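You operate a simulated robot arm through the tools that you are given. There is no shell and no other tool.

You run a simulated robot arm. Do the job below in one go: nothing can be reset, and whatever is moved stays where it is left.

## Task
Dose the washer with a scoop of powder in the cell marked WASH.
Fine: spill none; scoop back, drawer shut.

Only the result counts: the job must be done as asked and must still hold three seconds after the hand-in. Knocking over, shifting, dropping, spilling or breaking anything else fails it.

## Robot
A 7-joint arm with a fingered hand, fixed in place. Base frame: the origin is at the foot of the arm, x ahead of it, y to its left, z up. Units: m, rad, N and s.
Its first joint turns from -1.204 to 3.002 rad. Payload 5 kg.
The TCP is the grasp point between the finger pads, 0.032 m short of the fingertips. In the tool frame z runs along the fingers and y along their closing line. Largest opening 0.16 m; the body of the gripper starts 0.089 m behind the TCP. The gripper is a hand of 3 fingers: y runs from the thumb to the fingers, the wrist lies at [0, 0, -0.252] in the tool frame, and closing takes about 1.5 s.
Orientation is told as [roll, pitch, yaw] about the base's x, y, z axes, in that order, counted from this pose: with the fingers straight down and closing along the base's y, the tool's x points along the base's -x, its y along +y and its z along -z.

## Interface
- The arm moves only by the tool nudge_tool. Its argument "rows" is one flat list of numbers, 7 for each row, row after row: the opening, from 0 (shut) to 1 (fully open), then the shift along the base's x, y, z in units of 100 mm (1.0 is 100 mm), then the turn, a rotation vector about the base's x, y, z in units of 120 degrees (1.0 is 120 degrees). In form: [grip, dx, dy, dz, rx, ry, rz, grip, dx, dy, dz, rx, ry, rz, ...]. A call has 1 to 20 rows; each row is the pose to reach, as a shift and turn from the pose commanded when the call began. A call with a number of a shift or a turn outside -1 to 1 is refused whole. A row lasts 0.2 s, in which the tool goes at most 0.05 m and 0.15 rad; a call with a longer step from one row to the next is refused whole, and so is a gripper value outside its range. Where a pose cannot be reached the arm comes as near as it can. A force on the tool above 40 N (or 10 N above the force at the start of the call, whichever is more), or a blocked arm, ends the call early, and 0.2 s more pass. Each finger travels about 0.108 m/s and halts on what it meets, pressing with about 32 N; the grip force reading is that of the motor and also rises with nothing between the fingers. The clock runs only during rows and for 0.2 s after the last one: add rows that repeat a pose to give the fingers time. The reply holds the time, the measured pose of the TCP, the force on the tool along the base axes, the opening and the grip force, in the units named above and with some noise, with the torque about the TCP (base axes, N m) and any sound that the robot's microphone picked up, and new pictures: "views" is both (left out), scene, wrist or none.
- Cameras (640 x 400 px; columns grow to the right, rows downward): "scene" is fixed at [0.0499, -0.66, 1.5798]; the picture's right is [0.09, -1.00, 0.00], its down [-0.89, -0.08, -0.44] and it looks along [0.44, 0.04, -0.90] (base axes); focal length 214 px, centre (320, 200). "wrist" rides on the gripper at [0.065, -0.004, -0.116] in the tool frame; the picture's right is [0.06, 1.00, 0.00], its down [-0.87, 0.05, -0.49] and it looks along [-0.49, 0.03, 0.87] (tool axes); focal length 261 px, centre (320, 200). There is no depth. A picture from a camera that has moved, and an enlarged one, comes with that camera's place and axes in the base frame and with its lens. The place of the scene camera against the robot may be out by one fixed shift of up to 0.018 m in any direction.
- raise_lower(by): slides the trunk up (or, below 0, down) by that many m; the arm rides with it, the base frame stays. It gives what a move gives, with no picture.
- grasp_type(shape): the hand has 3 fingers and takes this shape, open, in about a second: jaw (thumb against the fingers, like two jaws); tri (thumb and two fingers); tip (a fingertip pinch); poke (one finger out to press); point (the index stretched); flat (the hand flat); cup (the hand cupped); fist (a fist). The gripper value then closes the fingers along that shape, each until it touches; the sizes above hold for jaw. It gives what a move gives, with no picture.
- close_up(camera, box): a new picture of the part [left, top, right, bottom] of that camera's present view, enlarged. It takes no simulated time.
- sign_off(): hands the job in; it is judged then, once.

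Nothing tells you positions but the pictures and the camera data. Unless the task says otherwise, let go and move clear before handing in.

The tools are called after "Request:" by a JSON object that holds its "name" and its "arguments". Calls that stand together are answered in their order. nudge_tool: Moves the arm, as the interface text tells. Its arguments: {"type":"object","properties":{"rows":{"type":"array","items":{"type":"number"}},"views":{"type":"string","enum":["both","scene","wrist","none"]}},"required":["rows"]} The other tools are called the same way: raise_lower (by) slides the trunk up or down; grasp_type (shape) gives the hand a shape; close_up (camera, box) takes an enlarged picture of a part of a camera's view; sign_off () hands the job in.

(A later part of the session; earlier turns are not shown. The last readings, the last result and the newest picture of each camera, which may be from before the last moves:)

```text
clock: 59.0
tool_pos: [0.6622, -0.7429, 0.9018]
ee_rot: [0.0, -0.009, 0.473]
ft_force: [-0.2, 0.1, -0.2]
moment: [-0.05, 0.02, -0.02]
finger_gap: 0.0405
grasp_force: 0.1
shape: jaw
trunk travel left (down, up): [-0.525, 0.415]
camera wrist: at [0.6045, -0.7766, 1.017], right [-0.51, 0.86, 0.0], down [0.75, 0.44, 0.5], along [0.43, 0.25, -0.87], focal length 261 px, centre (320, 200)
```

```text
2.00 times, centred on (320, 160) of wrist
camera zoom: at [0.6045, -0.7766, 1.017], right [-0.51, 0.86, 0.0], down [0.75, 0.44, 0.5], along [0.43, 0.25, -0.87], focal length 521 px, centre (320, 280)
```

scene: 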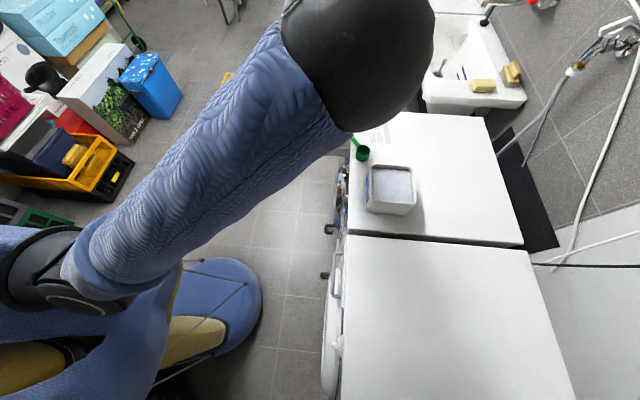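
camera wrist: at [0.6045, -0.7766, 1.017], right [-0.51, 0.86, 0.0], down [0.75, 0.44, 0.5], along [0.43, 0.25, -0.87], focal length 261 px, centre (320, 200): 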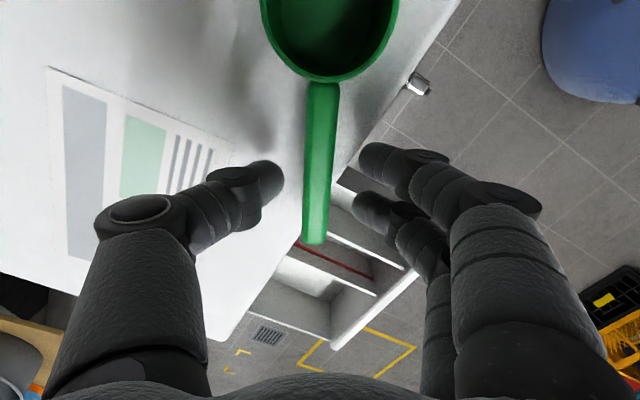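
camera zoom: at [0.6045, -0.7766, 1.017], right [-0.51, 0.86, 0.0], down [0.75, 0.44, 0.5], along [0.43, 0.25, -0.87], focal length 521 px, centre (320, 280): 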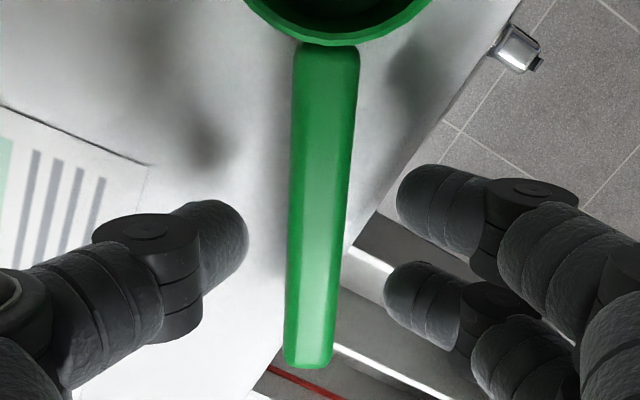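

Centring is good and both fingers face the handle. I'll drop 4 mm and close in small increments, watching for the squeeze-up seen before.

Request:
{"name": "nudge_tool", "arguments": {"rows": [0.2, 0, 0, -0.04, 0, 0, 0, 0.15, 0, 0, -0.04, 0, 0, 0, 0.12, 0, 0, -0.04, 0, 0, 0, 0.1, 0, 0, -0.04, 0, 0, 0], "views": "wrist"}}

Request:
{"name": "close_up", "arguments": {"camera": "wrist", "box": [250, 80, 390, 240]}}

```text
clock: 60.0
tool_pos: [0.6609, -0.7437, 0.8974]
ee_rot: [-0.002, -0.007, 0.472]
ft_force: [-0.4, 0.4, 0.5]
moment: [0.02, 0.03, 0.04]
finger_gap: 0.0164
grasp_force: 0.1
shape: jaw
trunk travel left (down, up): [-0.525, 0.415]
camera wrist: at [0.6046, -0.777, 1.0132], right [-0.51, 0.86, 0.0], down [0.75, 0.44, 0.5], along [0.43, 0.25, -0.87], focal length 261 px, centre (320, 200)
```

wrist: 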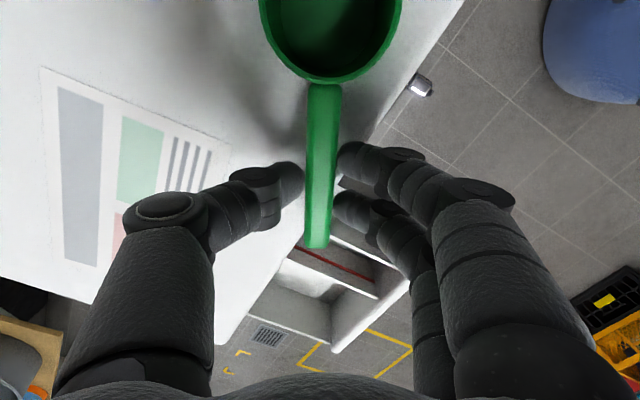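

```text
2.50 times, centred on (320, 160) of wrist
camera zoom: at [0.6046, -0.777, 1.0132], right [-0.51, 0.86, 0.0], down [0.75, 0.44, 0.5], along [0.43, 0.25, -0.87], focal length 652 px, centre (320, 300)
```

zoom: 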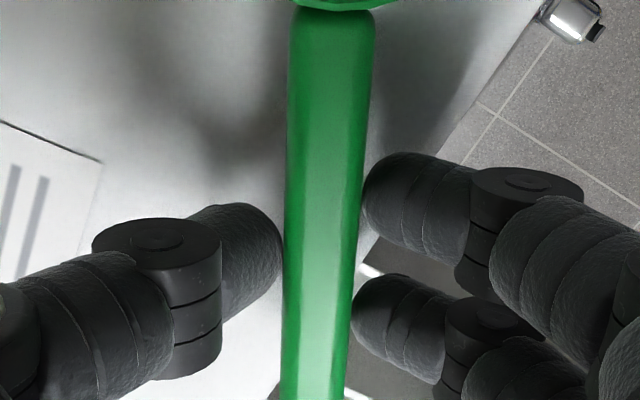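

Tips are about to touch on both sides. I'll close the rest of the way and check the gap.

Request:
{"name": "nudge_tool", "arguments": {"rows": [0.08, 0, 0, 0, 0, 0, 0, 0.06, 0, 0, 0, 0, 0, 0, 0.04, 0, 0, 0, 0, 0, 0], "views": "wrist"}}

Request:
{"name": "close_up", "arguments": {"camera": "wrist", "box": [250, 80, 390, 240]}}

```text
clock: 60.8
tool_pos: [0.6618, -0.7435, 0.8971]
ee_rot: [-0.001, -0.009, 0.474]
ft_force: [-0.2, -0.5, 0.2]
moment: [-0.01, 0.0, 0.0]
finger_gap: 0.0103
grasp_force: 32.2
shape: jaw
trunk travel left (down, up): [-0.525, 0.415]
camera wrist: at [0.6046, -0.777, 1.0132], right [-0.51, 0.86, 0.0], down [0.75, 0.44, 0.5], along [0.43, 0.25, -0.87], focal length 261 px, centre (320, 200)
```

wrist: 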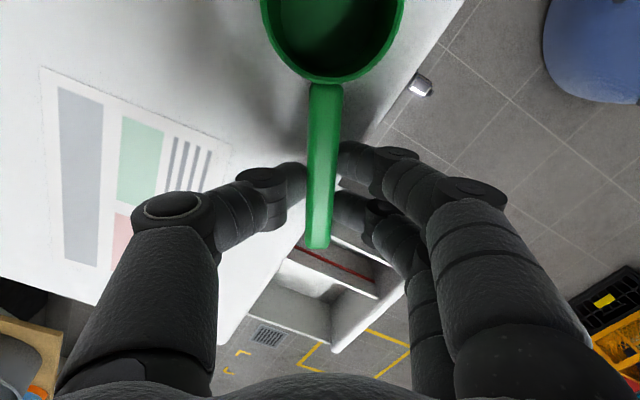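

```text
2.50 times, centred on (320, 160) of wrist
camera zoom: at [0.6046, -0.777, 1.0132], right [-0.51, 0.86, 0.0], down [0.75, 0.44, 0.5], along [0.43, 0.25, -0.87], focal length 652 px, centre (320, 300)
```

zoom: 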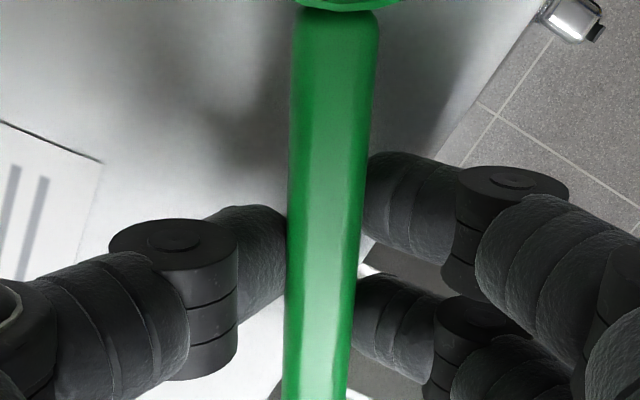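

All three fingers bear on the handle (gap 10 mm, full force) with no squeeze-up. I'll lift 3 cm and check.

Request:
{"name": "nudge_tool", "arguments": {"rows": [0.02, 0, 0, 0, 0, 0, 0, 0.02, 0, 0, 0.1, 0, 0, 0, 0.02, 0, 0, 0.2, 0, 0, 0, 0.02, 0, 0, 0.3, 0, 0, 0], "views": "wrist"}}

Request:
{"name": "close_up", "arguments": {"camera": "wrist", "box": [230, 0, 410, 260]}}

```text
clock: 61.8
tool_pos: [0.6619, -0.7428, 0.9284]
ee_rot: [-0.003, -0.011, 0.472]
ft_force: [-0.5, -0.4, 0.4]
moment: [0.02, -0.04, 0.02]
finger_gap: 0.0102
grasp_force: 32.0
shape: jaw
trunk travel left (down, up): [-0.525, 0.415]
camera wrist: at [0.6042, -0.776, 1.0439], right [-0.51, 0.86, 0.0], down [0.74, 0.44, 0.5], along [0.43, 0.25, -0.87], focal length 261 px, centre (320, 200)
```

wrist: 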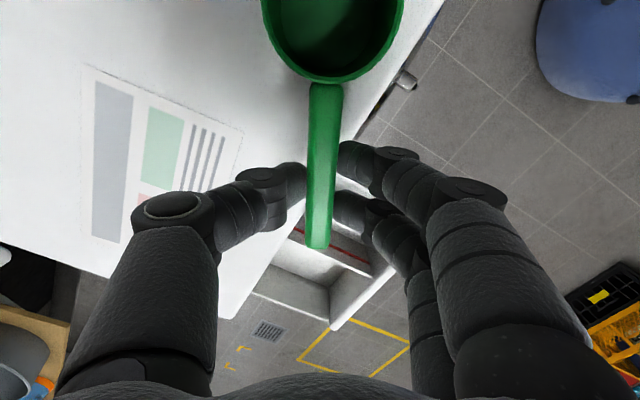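

```text
1.54 times, centred on (320, 130) of wrist
camera zoom: at [0.6042, -0.776, 1.0439], right [-0.51, 0.86, 0.0], down [0.74, 0.44, 0.5], along [0.43, 0.25, -0.87], focal length 401 px, centre (320, 308)
```

zoom: 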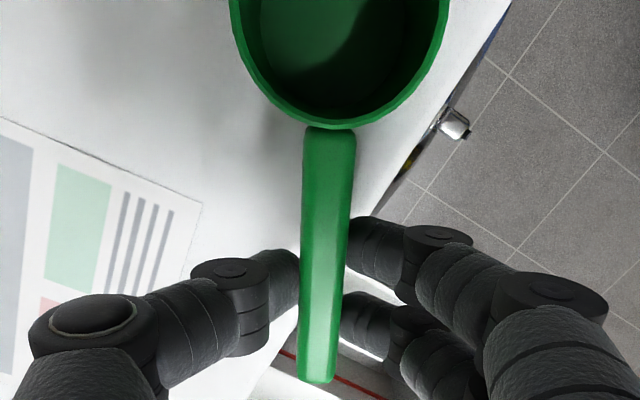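

The pinch is solid: the scoop is level and hasn't moved in the hand. For scooping and pouring, a top-and-bottom grip (hand horizontal, thumb on top) works far better for this arm. I'll set the scoop down with its handle overhanging the front edge at about 50°, which makes room for that grip.

Request:
{"name": "nudge_tool", "arguments": {"rows": [0.02, 0, 0.05, 0.15, 0, 0, 0.03, 0.02, -0.02, 0.1, 0.2, 0, 0, 0.08, 0.02, -0.05, 0.2, 0.2, 0, 0, 0.13, 0.02, -0.09, 0.3, 0.2, 0, 0, 0.17, 0.02, -0.09, 0.36, 0.2, 0, 0, 0.191, 0.02, -0.09, 0.36, 0.0, 0, 0, 0.191], "views": "both"}}

```text
clock: 63.2
tool_pos: [0.6554, -0.7092, 0.9263]
ee_rot: [0.0, -0.008, 0.872]
ft_force: [0.6, -0.3, -0.3]
moment: [0.02, -0.01, -0.05]
finger_gap: 0.0104
grasp_force: 32.0
shape: jaw
trunk travel left (down, up): [-0.525, 0.415]
camera wrist: at [0.6144, -0.7617, 1.0414], right [-0.8, 0.59, 0.0], down [0.51, 0.7, 0.5], along [0.3, 0.4, -0.87], focal length 261 px, centre (320, 200)
```

scene: 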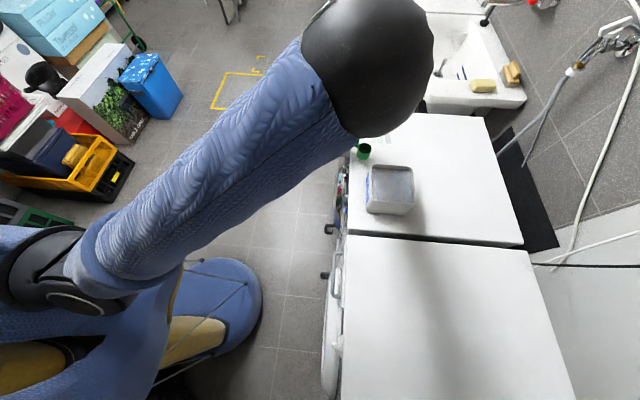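
wrist: 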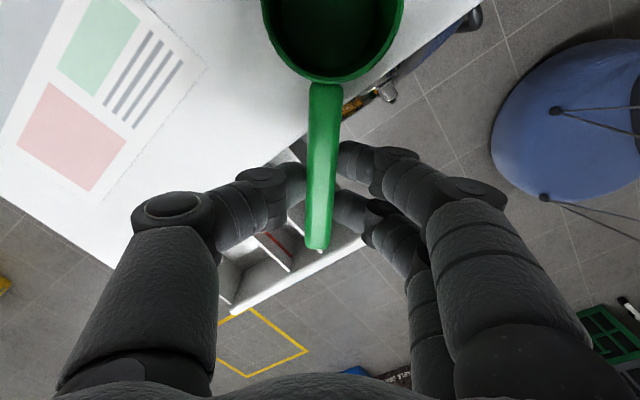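

The scoop is still rigid in the grip, with the bowl now at about (0.603, -0.772). I'll lower it to the surface.

Request:
{"name": "nudge_tool", "arguments": {"rows": [0.02, 0, -0.02, -0.15, 0, 0, 0, 0.02, 0, -0.02, -0.24, 0, 0, 0, 0.02, 0, -0.02, -0.285, 0, 0, 0, 0.02, 0, -0.02, -0.295, 0, 0, 0], "views": "none"}}

```text
clock: 64.2
tool_pos: [0.6537, -0.7101, 0.8981]
ee_rot: [-0.001, -0.01, 0.873]
ft_force: [-0.1, -0.2, -0.1]
moment: [0.01, -0.04, -0.01]
finger_gap: 0.0103
grasp_force: 31.7
shape: jaw
trunk travel left (down, up): [-0.525, 0.415]
```

Request:
{"name": "nudge_tool", "arguments": {"rows": [0.02, 0, 0, -0.015, 0, 0, 0, 0.02, 0, 0, -0.02, 0, 0, 0], "views": "none"}}

```text
clock: 64.8
tool_pos: [0.6525, -0.7097, 0.8953]
ee_rot: [-0.001, -0.008, 0.873]
ft_force: [-0.5, -0.6, 1.5]
moment: [0.0, 0.06, -0.02]
finger_gap: 0.0105
grasp_force: 32.4
shape: jaw
trunk travel left (down, up): [-0.525, 0.415]
```

Light contact, so the bowl is on the surface. I'll release slowly and check that it stays put.

Request:
{"name": "nudge_tool", "arguments": {"rows": [0.06, 0, 0, 0, 0, 0, 0, 0.1, 0, 0, 0, 0, 0, 0, 0.15, 0, 0, 0, 0, 0, 0, 0.22, 0, 0, 0, 0, 0, 0, 0.3, 0, 0, 0, 0, 0, 0], "views": "wrist"}}

```text
clock: 66.0
tool_pos: [0.6534, -0.7096, 0.8952]
ee_rot: [-0.001, -0.008, 0.872]
ft_force: [0.0, 0.5, -0.1]
moment: [-0.04, 0.01, 0.03]
finger_gap: 0.0476
grasp_force: 0.0
shape: jaw
trunk travel left (down, up): [-0.525, 0.415]
camera wrist: at [0.6133, -0.7631, 1.0116], right [-0.8, 0.59, 0.0], down [0.51, 0.7, 0.5], along [0.3, 0.4, -0.87], focal length 261 px, centre (320, 200)
```

wrist: 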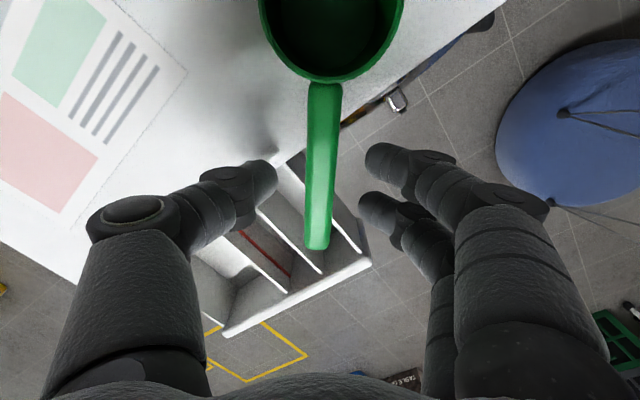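

The scoop is stable on its own. I'll rise clear, raise the trunk a little, and rotate the hand to horizontal (thumb on top) in free space.

Request:
{"name": "nudge_tool", "arguments": {"rows": [0.35, 0, 0, 0.2, 0, 0, 0, 0.4, 0, 0, 0.5, 0, 0, 0, 0.4, -0.1, 0.2, 0.8, 0, 0, 0, 0.4, -0.2, 0.4, 0.9, 0, 0, 0], "views": "none"}}

Request:
{"name": "raise_lower", "arguments": {"by": 0.1}}

Request:
{"name": "nudge_tool", "arguments": {"rows": [0.4, 0, 0, 0, -0.04, -0.0477, 0, 0.4, 0, 0, -0.1, -0.08, -0.0954, 0, 0.4, 0, 0, -0.2, -0.12, -0.143, 0, 0.4, 0, 0, -0.3, -0.16, -0.1907, 0, 0.4, 0, 0, -0.4, -0.2, -0.2384, 0], "views": "both"}}

```text
clock: 67.0
tool_pos: [0.6339, -0.6723, 0.988]
ee_rot: [-0.004, -0.008, 0.874]
ft_force: [0.0, 0.5, 0.0]
moment: [0.02, -0.02, 0.0]
finger_gap: 0.0637
grasp_force: 0.1
shape: jaw
trunk travel left (down, up): [-0.525, 0.415]
```

```text
clock: 68.4
tool_pos: [0.6333, -0.6714, 1.086]
ee_rot: [-0.002, -0.009, 0.873]
ft_force: [-0.6, 0.0, -0.7]
moment: [0.0, 0.0, 0.0]
finger_gap: 0.0634
grasp_force: 0.0
shape: jaw
trunk travel left (down, up): [-0.625, 0.315]
```

```text
clock: 69.6
tool_pos: [0.6345, -0.6715, 1.0486]
ee_rot: [-0.657, -0.009, 0.878]
ft_force: [-0.4, -0.3, -0.1]
moment: [-0.01, 0.0, 0.01]
finger_gap: 0.064
grasp_force: 0.1
shape: jaw
trunk travel left (down, up): [-0.625, 0.315]
camera wrist: at [0.5399, -0.679, 1.1418], right [-0.64, 0.46, -0.61], down [0.29, 0.89, 0.36], along [0.71, 0.06, -0.7], focal length 261 px, centre (320, 200)
```

scene: 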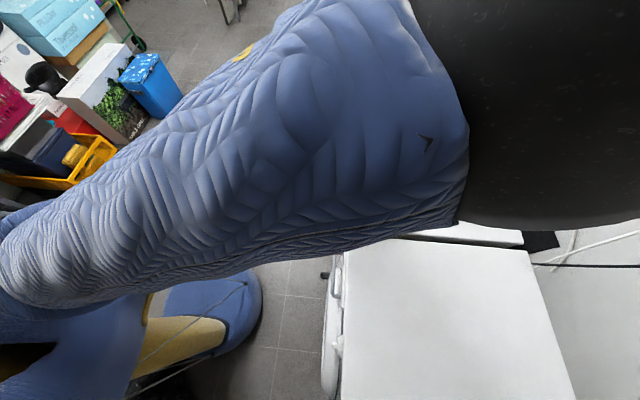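
wrist: 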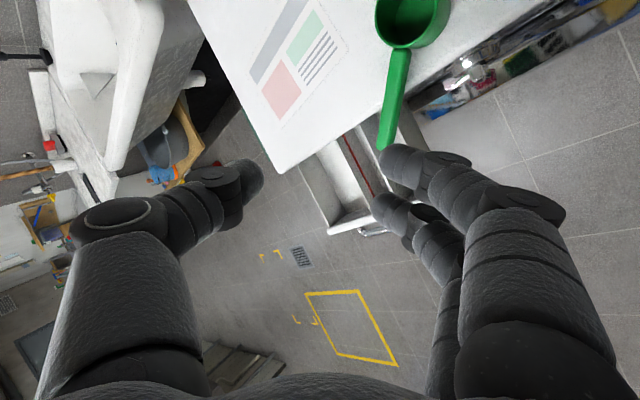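

The hand rotates fine, but the elbow is swinging toward its limit at this height. I'll lower toward the handle's front side, which straightens the arm, before completing the rotation.

Request:
{"name": "nudge_tool", "arguments": {"rows": [0.4, -0.15, 0.1, -0.25, 0, 0, 0, 0.4, -0.3, 0.2, -0.5, 0, 0, 0, 0.4, -0.4, 0.3, -0.75, 0, 0, 0, 0.4, -0.5, 0.38, -1.0, 0, 0, 0], "views": "scene"}}

```text
clock: 70.6
tool_pos: [0.5827, -0.6333, 0.946]
ee_rot: [-0.654, -0.007, 0.878]
ft_force: [-0.5, -0.4, 0.3]
moment: [0.0, -0.04, -0.01]
finger_gap: 0.0637
grasp_force: 0.0
shape: jaw
trunk travel left (down, up): [-0.625, 0.315]
```

scene: 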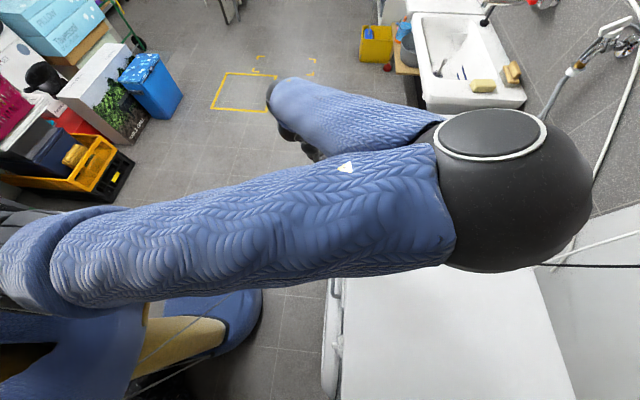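

The arm is reachable here but quite bent. Completing the rotation while lowering should straighten it again, so I'll do half of it and check.

Request:
{"name": "nudge_tool", "arguments": {"rows": [0.4, 0, 0, -0.1, -0.04, -0.048, 0, 0.4, 0, 0, -0.2, -0.08, -0.096, 0, 0.4, 0, 0, -0.3, -0.12, -0.144, 0, 0.4, 0, 0, -0.4, -0.16, -0.192, 0], "views": "both"}}

```text
clock: 71.6
tool_pos: [0.5788, -0.6406, 0.9132]
ee_rot: [-1.114, 0.006, 0.868]
ft_force: [1.0, 0.4, 1.2]
moment: [0.04, 0.07, -0.09]
finger_gap: 0.0636
grasp_force: 0.1
shape: jaw
out of reach, approached as far as the arm can: row 4
trunk travel left (down, up): [-0.625, 0.315]
camera wrist: at [0.4582, -0.6239, 0.9687], right [-0.38, 0.23, -0.9], down [0.21, 0.96, 0.16], along [0.9, -0.13, -0.41], focal length 261 px, centre (320, 200)
```

scene: 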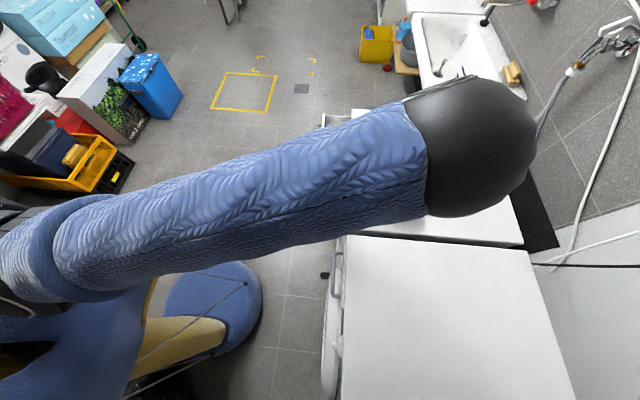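
wrist: 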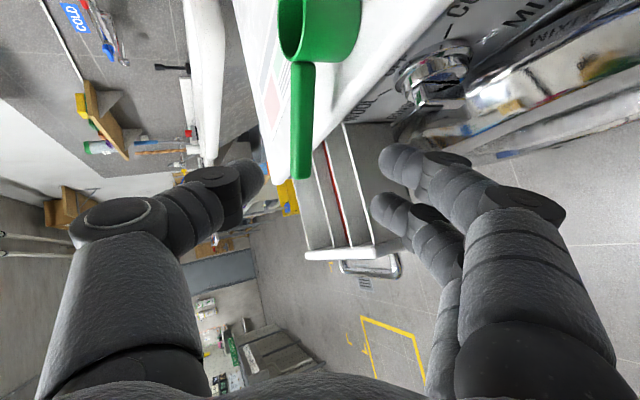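

It stops at 64° here because the arm is still too bent. I'll raise the trunk 15 cm and bring the hand back down by the same amount to straighten it.

Request:
{"name": "raise_lower", "arguments": {"by": 0.15}}

Request:
{"name": "nudge_tool", "arguments": {"rows": [0.4, 0, 0, -0.25, 0, 0, 0, 0.4, 0, 0, -0.5, 0, 0, 0, 0.4, 0, 0, -0.75, 0, 0, 0, 0.4, 0, 0, -1.0, 0, 0, 0], "views": "scene"}}

```text
clock: 73.3
tool_pos: [0.578, -0.6428, 1.0623]
ee_rot: [-1.112, 0.0, 0.867]
ft_force: [0.7, -0.6, -0.2]
moment: [0.02, -0.01, 0.03]
finger_gap: 0.0637
grasp_force: 0.1
shape: jaw
trunk travel left (down, up): [-0.775, 0.165]
```

```text
clock: 74.3
tool_pos: [0.5788, -0.6435, 0.9638]
ee_rot: [-1.111, -0.001, 0.866]
ft_force: [-0.8, 0.4, -0.4]
moment: [0.01, 0.02, 0.0]
finger_gap: 0.0638
grasp_force: 0.1
shape: jaw
trunk travel left (down, up): [-0.775, 0.165]
```

scene: 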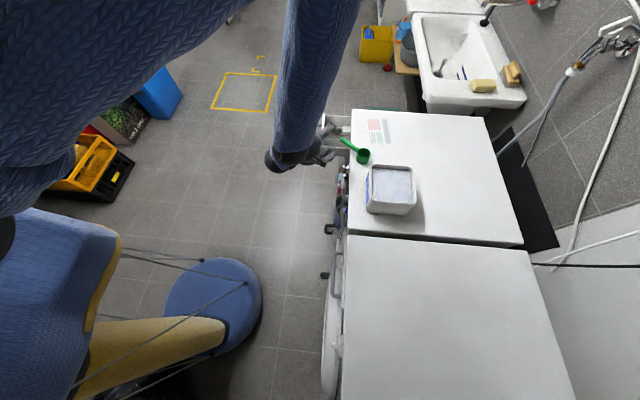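

The arm reconfigured with the elbow up and forward, and the view of the scoop is clear again. I'll lower to just above handle height and try more tilt.

Request:
{"name": "nudge_tool", "arguments": {"rows": [0.4, 0, 0, -0.25, 0, 0, 0, 0.4, 0, 0, -0.5, 0, 0, 0, 0.4, 0, 0, -0.6, -0.04, -0.048, 0, 0.4, 0, 0, -0.7, -0.08, -0.096, 0], "views": "both"}}

```text
clock: 75.3
tool_pos: [0.594, -0.6555, 0.9416]
ee_rot: [-1.278, -0.005, 0.869]
ft_force: [0.5, -0.4, 0.5]
moment: [0.01, -0.03, 0.03]
finger_gap: 0.0639
grasp_force: 0.0
shape: jaw
out of reach, approached as far as the arm can: row 3, 4
trunk travel left (down, up): [-0.775, 0.165]
camera wrist: at [0.4674, -0.6348, 0.979], right [-0.26, 0.14, -0.96], down [0.19, 0.98, 0.09], along [0.95, -0.16, -0.28], focal length 261 px, centre (320, 200)
```

scene: 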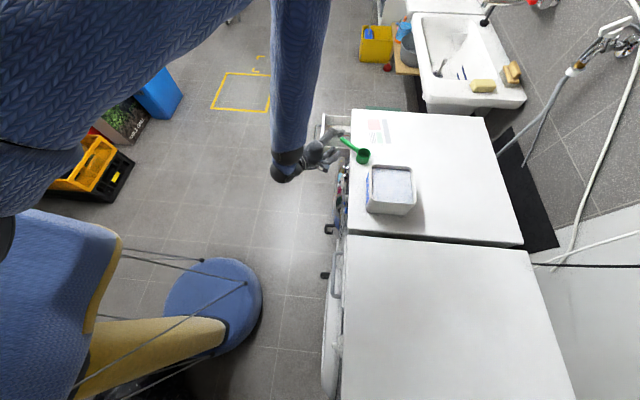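
wrist: 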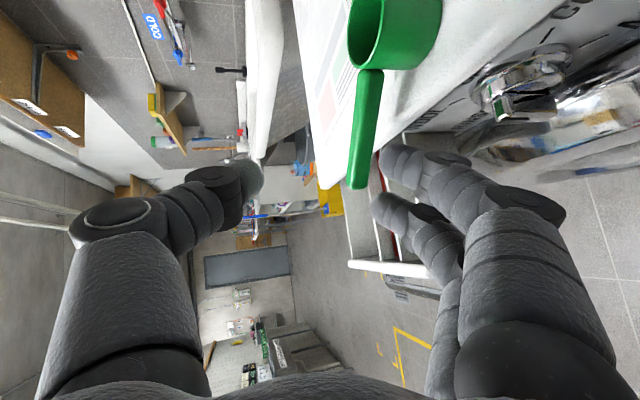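

The arm is nearly straight now with the hand 17° off horizontal, which is good enough. I'll lower the trunk 5 cm to bring the fingers to the handle's height.

Request:
{"name": "raise_lower", "arguments": {"by": -0.05}}

Request:
{"name": "nudge_tool", "arguments": {"rows": [0.4, 0.07, -0.04, 0, 0, 0, 0, 0.4, 0.12, -0.07, 0, 0, 0, 0], "views": "both"}}

```text
clock: 76.2
tool_pos: [0.5937, -0.6542, 0.8923]
ee_rot: [-1.275, -0.003, 0.866]
ft_force: [-0.1, -0.8, -0.2]
moment: [0.01, -0.01, -0.01]
finger_gap: 0.0637
grasp_force: 0.1
shape: jaw
trunk travel left (down, up): [-0.725, 0.215]
```

```text
clock: 76.8
tool_pos: [0.6062, -0.6613, 0.8906]
ee_rot: [-1.276, -0.003, 0.868]
ft_force: [-0.1, 0.1, 0.0]
moment: [-0.04, -0.01, 0.03]
finger_gap: 0.064
grasp_force: 0.1
shape: jaw
trunk travel left (down, up): [-0.725, 0.215]
camera wrist: at [0.4804, -0.6394, 0.9294], right [-0.26, 0.14, -0.95], down [0.19, 0.98, 0.09], along [0.95, -0.16, -0.28], focal length 261 px, centre (320, 200)
```

scene: 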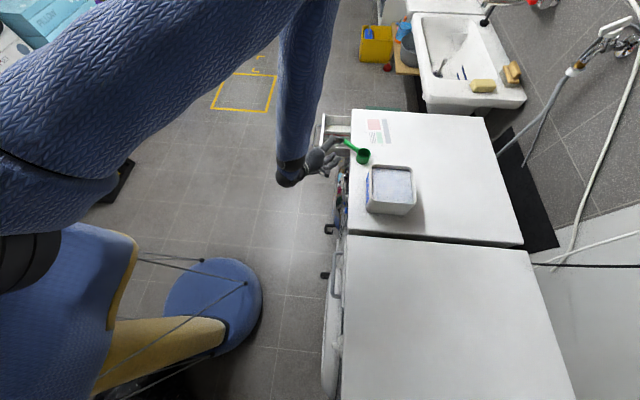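
wrist: 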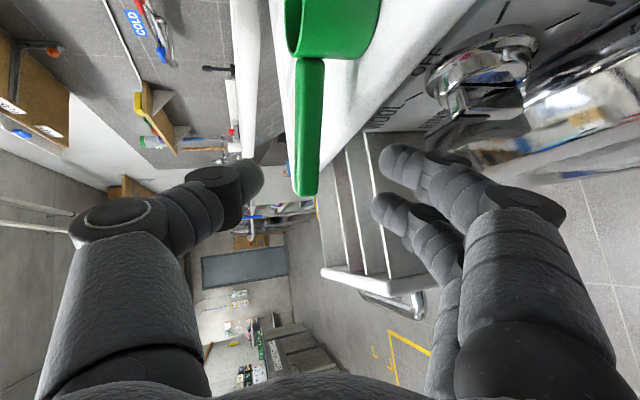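

Both fingers are below and the thumb above the handle, with the handle centre at z≈0.879. I'll move in along the finger direction.

Request:
{"name": "nudge_tool", "arguments": {"rows": [0.4, 0.12, -0.07, -0.02, 0, 0, 0, 0.4, 0.25, -0.14, -0.04, 0, 0, 0, 0.35, 0.38, -0.22, -0.05, 0, 0, 0], "views": "wrist"}}

Request:
{"name": "close_up", "arguments": {"camera": "wrist", "box": [220, 40, 420, 260]}}

```text
clock: 77.6
tool_pos: [0.6457, -0.6845, 0.887]
ee_rot: [-1.274, -0.001, 0.868]
ft_force: [0.8, -0.6, 0.2]
moment: [-0.02, 0.02, 0.01]
finger_gap: 0.0565
grasp_force: 0.1
shape: jaw
trunk travel left (down, up): [-0.725, 0.215]
camera wrist: at [0.5181, -0.6627, 0.925], right [-0.26, 0.14, -0.95], down [0.19, 0.98, 0.09], along [0.95, -0.16, -0.28], focal length 261 px, centre (320, 200)
```

wrist: 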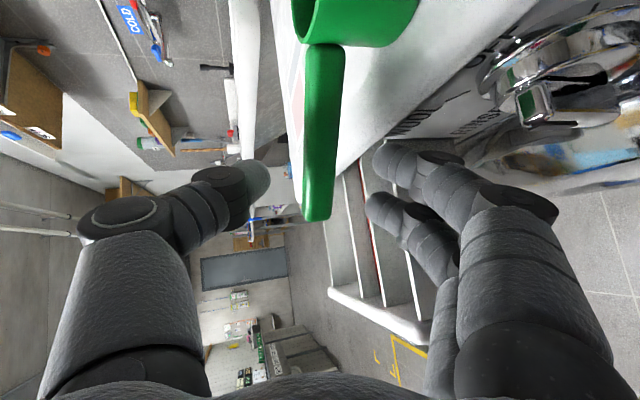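

```text
1.82 times, centred on (320, 150) of wrist
camera zoom: at [0.5181, -0.6627, 0.925], right [-0.26, 0.14, -0.95], down [0.19, 0.98, 0.09], along [0.95, -0.16, -0.28], focal length 474 px, centre (320, 291)
```

zoom: 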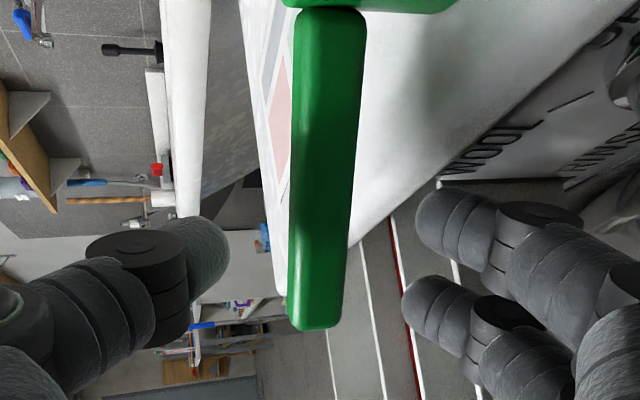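

Handle is well centred between thumb and fingers. I'll close gradually.

Request:
{"name": "nudge_tool", "arguments": {"rows": [0.25, 0, 0, 0, 0, 0, 0, 0.18, 0, 0, 0, 0, 0, 0, 0.14, 0, 0, 0, 0, 0, 0, 0.12, 0, 0, 0, 0, 0, 0, 0.1, 0, 0, 0, 0, 0, 0], "views": "wrist"}}

Request:
{"name": "close_up", "arguments": {"camera": "wrist", "box": [220, 40, 420, 260]}}

```text
clock: 78.8
tool_pos: [0.6455, -0.6835, 0.8875]
ee_rot: [-1.276, -0.003, 0.868]
ft_force: [-0.1, -0.3, 0.2]
moment: [0.0, -0.01, 0.01]
finger_gap: 0.0169
grasp_force: 0.0
shape: jaw
trunk travel left (down, up): [-0.725, 0.215]
camera wrist: at [0.5179, -0.6624, 0.9252], right [-0.26, 0.14, -0.95], down [0.19, 0.98, 0.09], along [0.95, -0.16, -0.28], focal length 261 px, centre (320, 200)
```

wrist: 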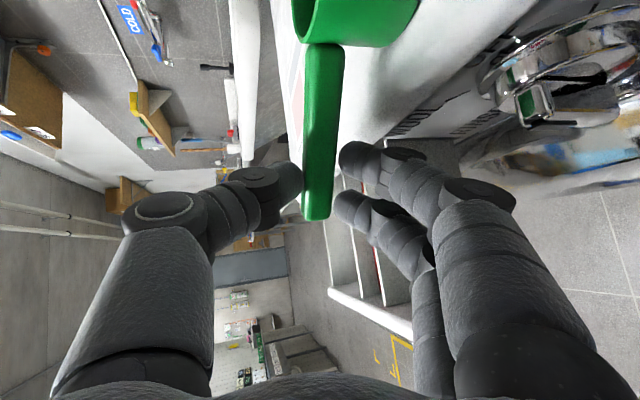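

```text
1.82 times, centred on (320, 150) of wrist
camera zoom: at [0.5179, -0.6624, 0.9252], right [-0.26, 0.14, -0.95], down [0.19, 0.98, 0.09], along [0.95, -0.16, -0.28], focal length 474 px, centre (320, 291)
```

zoom: 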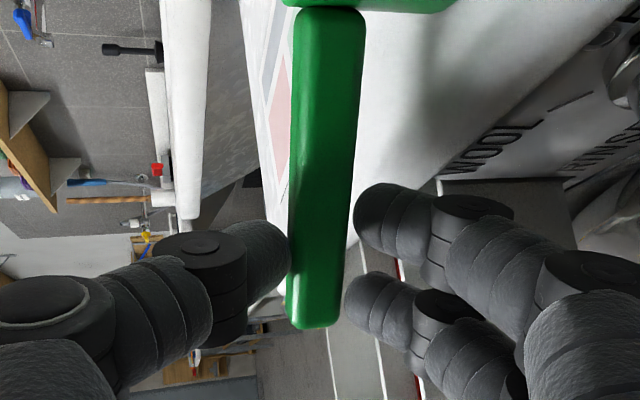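

The pads are about to touch. I'll finish closing in small steps.

Request:
{"name": "nudge_tool", "arguments": {"rows": [0.08, 0, 0, 0, 0, 0, 0, 0.06, 0, 0, 0, 0, 0, 0, 0.04, 0, 0, 0, 0, 0, 0, 0.03, 0, 0, 0, 0, 0, 0], "views": "wrist"}}

Request:
{"name": "close_up", "arguments": {"camera": "wrist", "box": [220, 40, 420, 260]}}

```text
clock: 79.8
tool_pos: [0.6442, -0.6841, 0.8872]
ee_rot: [-1.276, -0.001, 0.868]
ft_force: [0.4, -0.3, -0.3]
moment: [0.0, 0.01, 0.03]
finger_gap: 0.0129
grasp_force: 32.0
shape: jaw
trunk travel left (down, up): [-0.725, 0.215]
camera wrist: at [0.5179, -0.6624, 0.9252], right [-0.26, 0.14, -0.95], down [0.19, 0.98, 0.09], along [0.95, -0.16, -0.28], focal length 261 px, centre (320, 200)
```

wrist: 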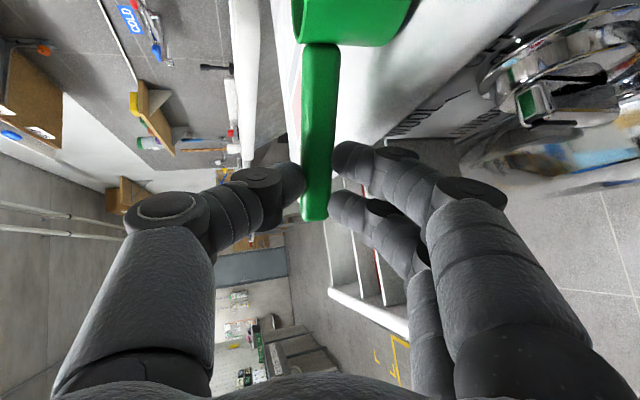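

```text
1.82 times, centred on (320, 150) of wrist
camera zoom: at [0.5179, -0.6624, 0.9252], right [-0.26, 0.14, -0.95], down [0.19, 0.98, 0.09], along [0.95, -0.16, -0.28], focal length 474 px, centre (320, 291)
```

zoom: 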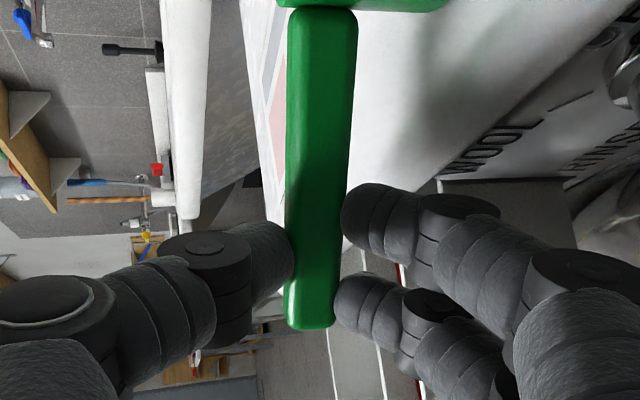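

Gripped with a 12.9 mm gap on flat faces. I'll lift slowly and check the hold.

Request:
{"name": "nudge_tool", "arguments": {"rows": [0.03, 0, 0, 0.1, 0, 0, 0, 0.03, 0, 0, 0.2, 0, 0, 0, 0.03, 0, 0, 0.35, 0, 0, 0, 0.03, 0, 0, 0.5, 0, 0, 0], "views": "both"}}

Request:
{"name": "close_up", "arguments": {"camera": "scene", "box": [310, 110, 430, 220]}}

```text
clock: 80.8
tool_pos: [0.644, -0.6846, 0.9372]
ee_rot: [-1.275, -0.003, 0.868]
ft_force: [-0.6, -0.7, -0.6]
moment: [0.06, -0.02, 0.02]
finger_gap: 0.0128
grasp_force: 32.2
shape: jaw
trunk travel left (down, up): [-0.725, 0.215]
camera wrist: at [0.518, -0.6629, 0.9751], right [-0.26, 0.14, -0.96], down [0.19, 0.98, 0.09], along [0.95, -0.16, -0.28], focal length 261 px, centre (320, 200)
```

scene: 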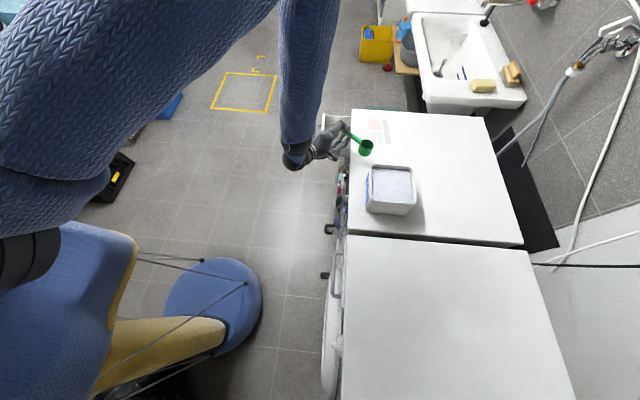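
wrist: 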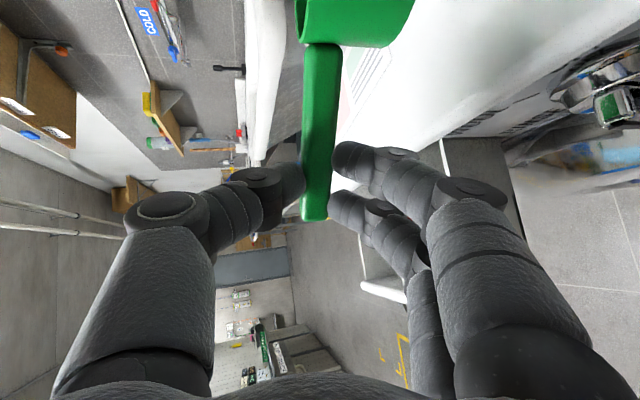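

```text
3.64 times, centred on (370, 165) of scene
camera zoom: at [0.0499, -0.66, 1.5798], right [0.09, -1.0, 0.0], down [-0.89, -0.08, -0.44], along [0.44, 0.04, -0.9], focal length 780 px, centre (138, 327)
```

zoom: 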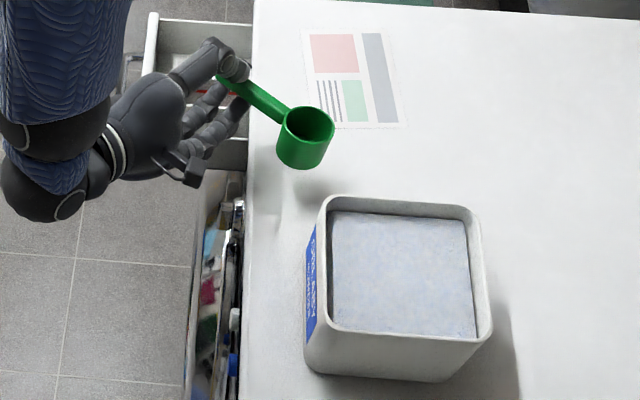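

The scoop is held firmly and level, and the scene camera now has a clear view of box and scoop. I'll raise it and swing it toward the box, turning the handle so it will cross the box's left wall.

Request:
{"name": "nudge_tool", "arguments": {"rows": [0.03, 0, 0, 0.2, 0, 0, 0, 0.03, -0.03, 0, 0.4, 0, 0, -0.02, 0.03, -0.08, -0.05, 0.6, 0, 0, -0.05, 0.03, -0.14, -0.1, 0.8, 0, 0, -0.08, 0.03, -0.22, -0.2, 0.95, 0, 0, -0.11, 0.03, -0.3, -0.3, 1.0, 0, 0, -0.14], "views": "scene"}}

```text
clock: 82.2
tool_pos: [0.6145, -0.7155, 1.0363]
ee_rot: [-1.274, -0.002, 0.575]
ft_force: [-1.5, 0.0, -3.9]
moment: [-0.14, -0.22, 0.13]
finger_gap: 0.0133
grasp_force: 32.1
shape: jaw
trunk travel left (down, up): [-0.725, 0.215]
```

scene: 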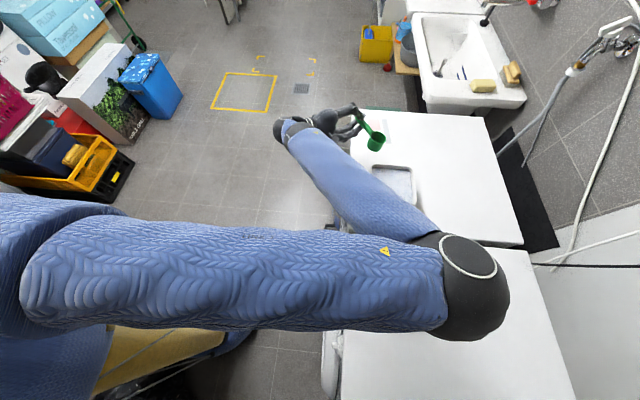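

The pose was reached, though the elbow swung across to the right, still well above the machines. I'll check the scoop.

Request:
{"name": "close_up", "arguments": {"camera": "scene", "box": [330, 90, 430, 220]}}

Request:
{"name": "nudge_tool", "arguments": {"rows": [0.03, 0, 0, 0, 0, 0, 0], "views": "wrist"}}

```text
3.08 times, centred on (380, 155) of scene
camera zoom: at [0.0499, -0.66, 1.5798], right [0.09, -1.0, 0.0], down [-0.89, -0.08, -0.44], along [0.44, 0.04, -0.9], focal length 660 px, centre (135, 338)
```

zoom: 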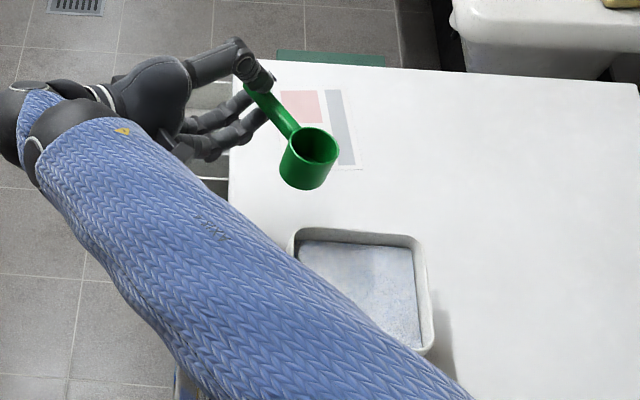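

```text
clock: 82.6
tool_pos: [0.6138, -0.7156, 1.0365]
ee_rot: [-1.276, -0.002, 0.573]
ft_force: [-0.1, 0.2, -0.6]
moment: [0.07, -0.02, -0.02]
finger_gap: 0.0132
grasp_force: 32.1
shape: jaw
trunk travel left (down, up): [-0.725, 0.215]
camera wrist: at [0.4993, -0.6582, 1.0748], right [-0.21, 0.21, -0.95], down [0.47, 0.88, 0.09], along [0.86, -0.43, -0.28], focal length 261 px, centre (320, 200)
```

wrist: 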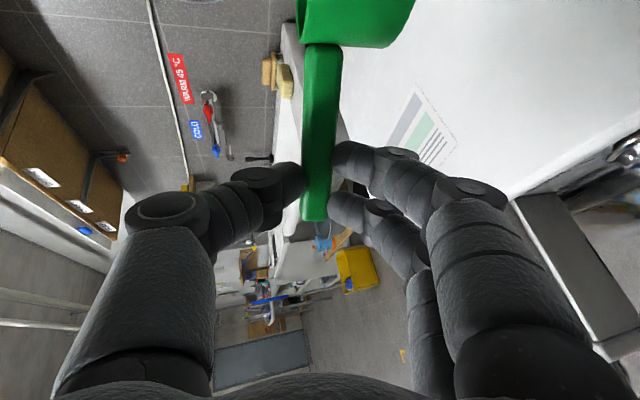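

The scoop is level and steady. I'll continue to a point above the box, keeping the bowl about 5 cm above the rim.

Request:
{"name": "nudge_tool", "arguments": {"rows": [0.03, -0.1, -0.1, 0.1, 0, 0, -0.015, 0.03, -0.2, -0.22, 0.135, 0, 0, -0.03, 0.03, -0.3, -0.36, 0.135, 0, 0, -0.045, 0.03, -0.4, -0.5, 0.135, 0, 0, -0.06, 0.03, -0.5, -0.64, 0.135, 0, 0, -0.08, 0.03, -0.6, -0.78, 0.135, 0, 0, -0.095, 0.03, -0.703, -0.894, 0.135, 0, 0, -0.1065], "views": "both"}}

Request:
{"name": "close_up", "arguments": {"camera": "scene", "box": [330, 110, 450, 240]}}

```text
clock: 84.2
tool_pos: [0.5453, -0.803, 1.0502]
ee_rot: [-1.276, -0.002, 0.351]
ft_force: [0.6, 0.0, 0.2]
moment: [0.02, 0.0, 0.0]
finger_gap: 0.0131
grasp_force: 31.4
shape: jaw
trunk travel left (down, up): [-0.725, 0.215]
camera wrist: at [0.4456, -0.7232, 1.0879], right [-0.16, 0.25, -0.95], down [0.65, 0.76, 0.09], along [0.74, -0.61, -0.28], focal length 261 px, centre (320, 200)
```

scene: 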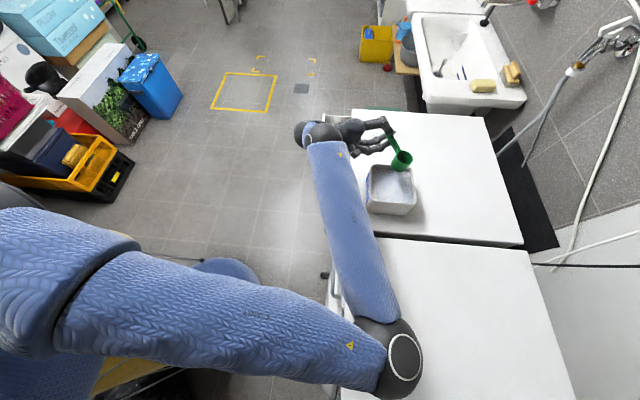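
wrist: 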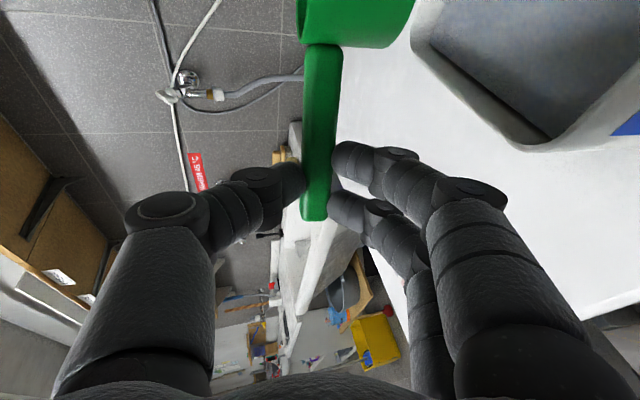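

```text
3.08 times, centred on (390, 175) of scene
camera zoom: at [0.0499, -0.66, 1.5798], right [0.09, -1.0, 0.0], down [-0.89, -0.08, -0.44], along [0.44, 0.04, -0.9], focal length 660 px, centre (105, 277)
```

zoom: 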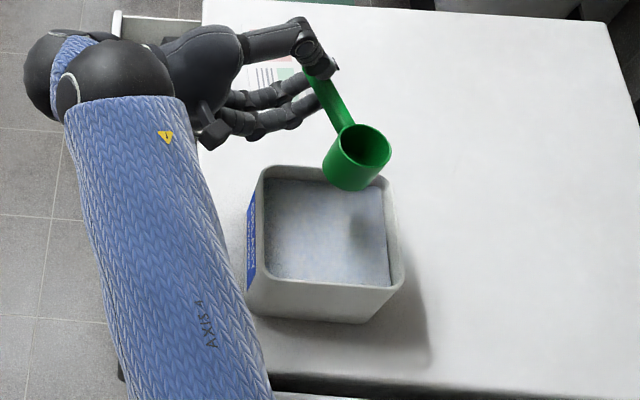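

The bowl is over the box, centred at about (0.464, -0.858). Now I'll pitch the bowl down 35° about the horizontal axis, still above the powder.

Request:
{"name": "nudge_tool", "arguments": {"rows": [0.03, -0.02, -0.01, 0.02, 0.02, -0.0548, 0, 0.03, -0.05, -0.02, 0.03, 0.04, -0.1096, 0, 0.03, -0.08, -0.03, 0.03, 0.06, -0.1644, 0, 0.03, -0.12, -0.04, 0.03, 0.08, -0.2192, 0, 0.03, -0.15, -0.055, 0.03, 0.1, -0.274, 0], "views": "both"}}

Request:
{"name": "close_up", "arguments": {"camera": "scene", "box": [330, 110, 450, 240]}}

```text
clock: 85.4
tool_pos: [0.5308, -0.8075, 1.051]
ee_rot: [-1.277, -0.607, 0.345]
ft_force: [-0.1, 0.4, -0.3]
moment: [-0.01, -0.07, -0.01]
finger_gap: 0.0128
grasp_force: 31.7
shape: jaw
trunk travel left (down, up): [-0.725, 0.215]
camera wrist: at [0.4221, -0.7297, 1.0462], right [0.37, 0.44, -0.82], down [0.46, 0.68, 0.57], along [0.81, -0.58, 0.05], focal length 261 px, centre (320, 200)
```

scene: 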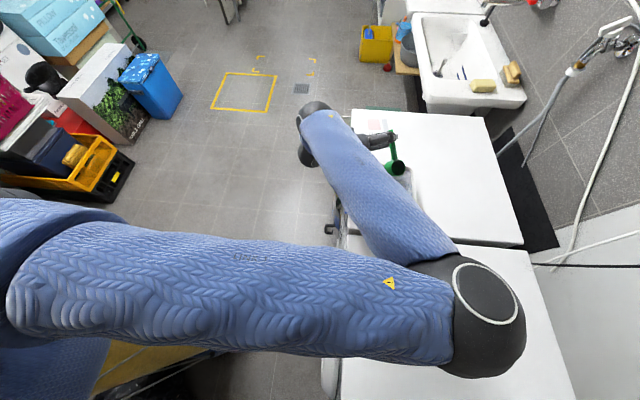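
wrist: 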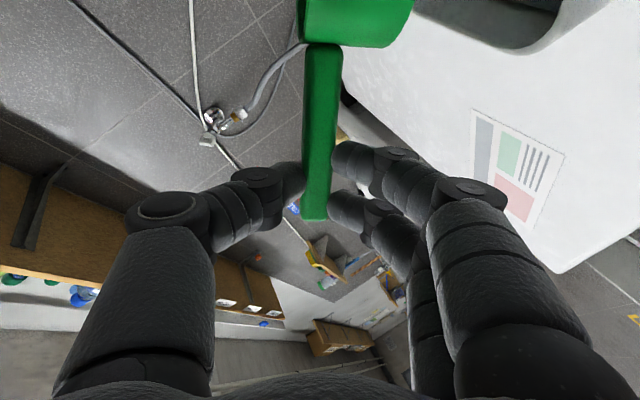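

```text
3.08 times, centred on (390, 175) of scene
camera zoom: at [0.0499, -0.66, 1.5798], right [0.09, -1.0, 0.0], down [-0.89, -0.08, -0.44], along [0.44, 0.04, -0.9], focal length 660 px, centre (105, 277)
```

zoom: 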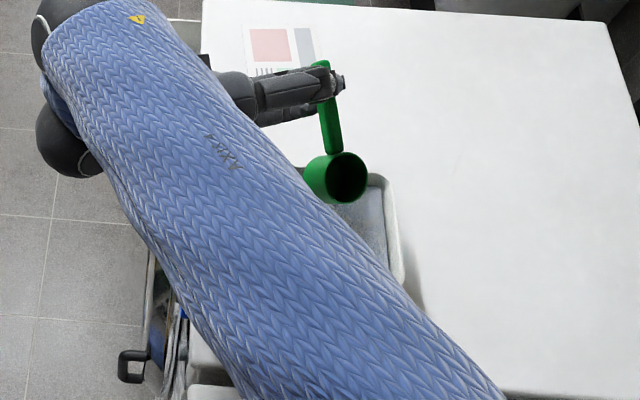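

The bowl is pitched as planned. I'll start lowering: first to just above the powder, then check the view and forces.

Request:
{"name": "nudge_tool", "arguments": {"rows": [0.03, 0, 0, -0.08, 0, 0, 0, 0.03, 0, 0, -0.16, 0, 0, 0, 0.03, 0, 0, -0.24, 0, 0, 0, 0.03, 0, 0, -0.3, 0, 0, 0], "views": "scene"}}

Request:
{"name": "close_up", "arguments": {"camera": "scene", "box": [330, 110, 450, 240]}}

```text
clock: 86.4
tool_pos: [0.529, -0.8055, 1.0218]
ee_rot: [-1.277, -0.612, 0.346]
ft_force: [-0.2, 0.3, -1.0]
moment: [0.0, -0.02, 0.0]
finger_gap: 0.013
grasp_force: 32.2
shape: jaw
trunk travel left (down, up): [-0.725, 0.215]
```

scene: 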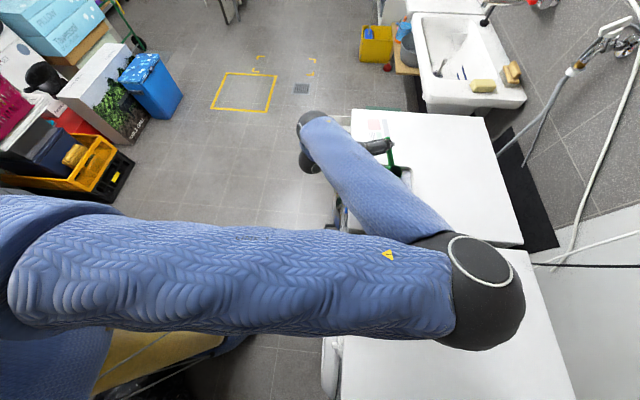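

```text
3.08 times, centred on (390, 175) of scene
camera zoom: at [0.0499, -0.66, 1.5798], right [0.09, -1.0, 0.0], down [-0.89, -0.08, -0.44], along [0.44, 0.04, -0.9], focal length 660 px, centre (105, 277)
```

zoom: 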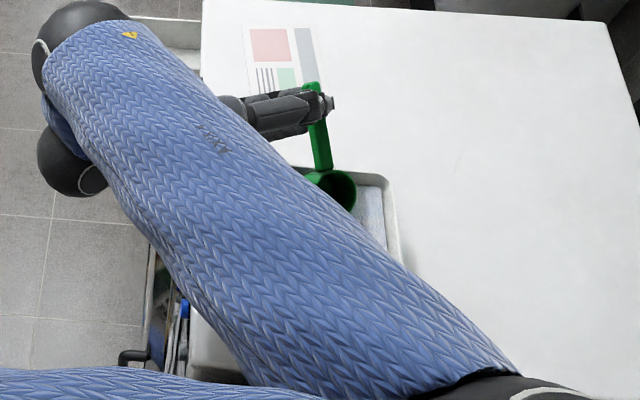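

Forces are still near zero and the handle clears the wall. I'll lower into the powder in small steps while watching the forces.

Request:
{"name": "nudge_tool", "arguments": {"rows": [0.03, 0, 0, -0.05, 0, 0, 0, 0.03, 0, 0, -0.1, 0, 0, 0, 0.03, 0, 0, -0.15, 0, 0, 0], "views": "scene"}}

Request:
{"name": "close_up", "arguments": {"camera": "scene", "box": [360, 130, 430, 220]}}

```text
clock: 87.2
tool_pos: [0.5306, -0.8078, 1.0084]
ee_rot: [-1.278, -0.611, 0.346]
ft_force: [-0.3, 0.3, -1.1]
moment: [0.06, -0.04, -0.01]
finger_gap: 0.0129
grasp_force: 32.5
shape: jaw
trunk travel left (down, up): [-0.725, 0.215]
```

scene: 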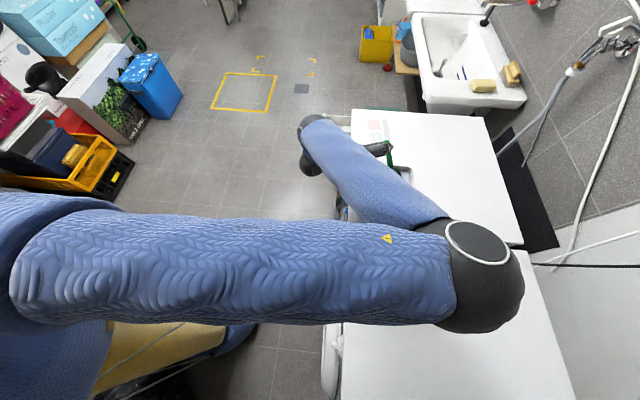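

```text
4.44 times, centred on (395, 175) of scene
camera zoom: at [0.0499, -0.66, 1.5798], right [0.09, -1.0, 0.0], down [-0.89, -0.08, -0.44], along [0.44, 0.04, -0.9], focal length 953 px, centre (-13, 311)
```

zoom: 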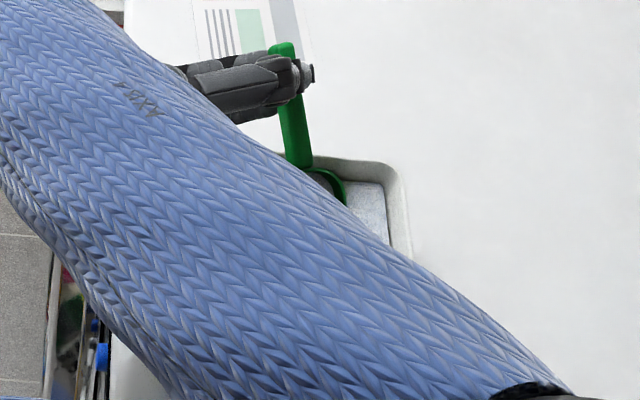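

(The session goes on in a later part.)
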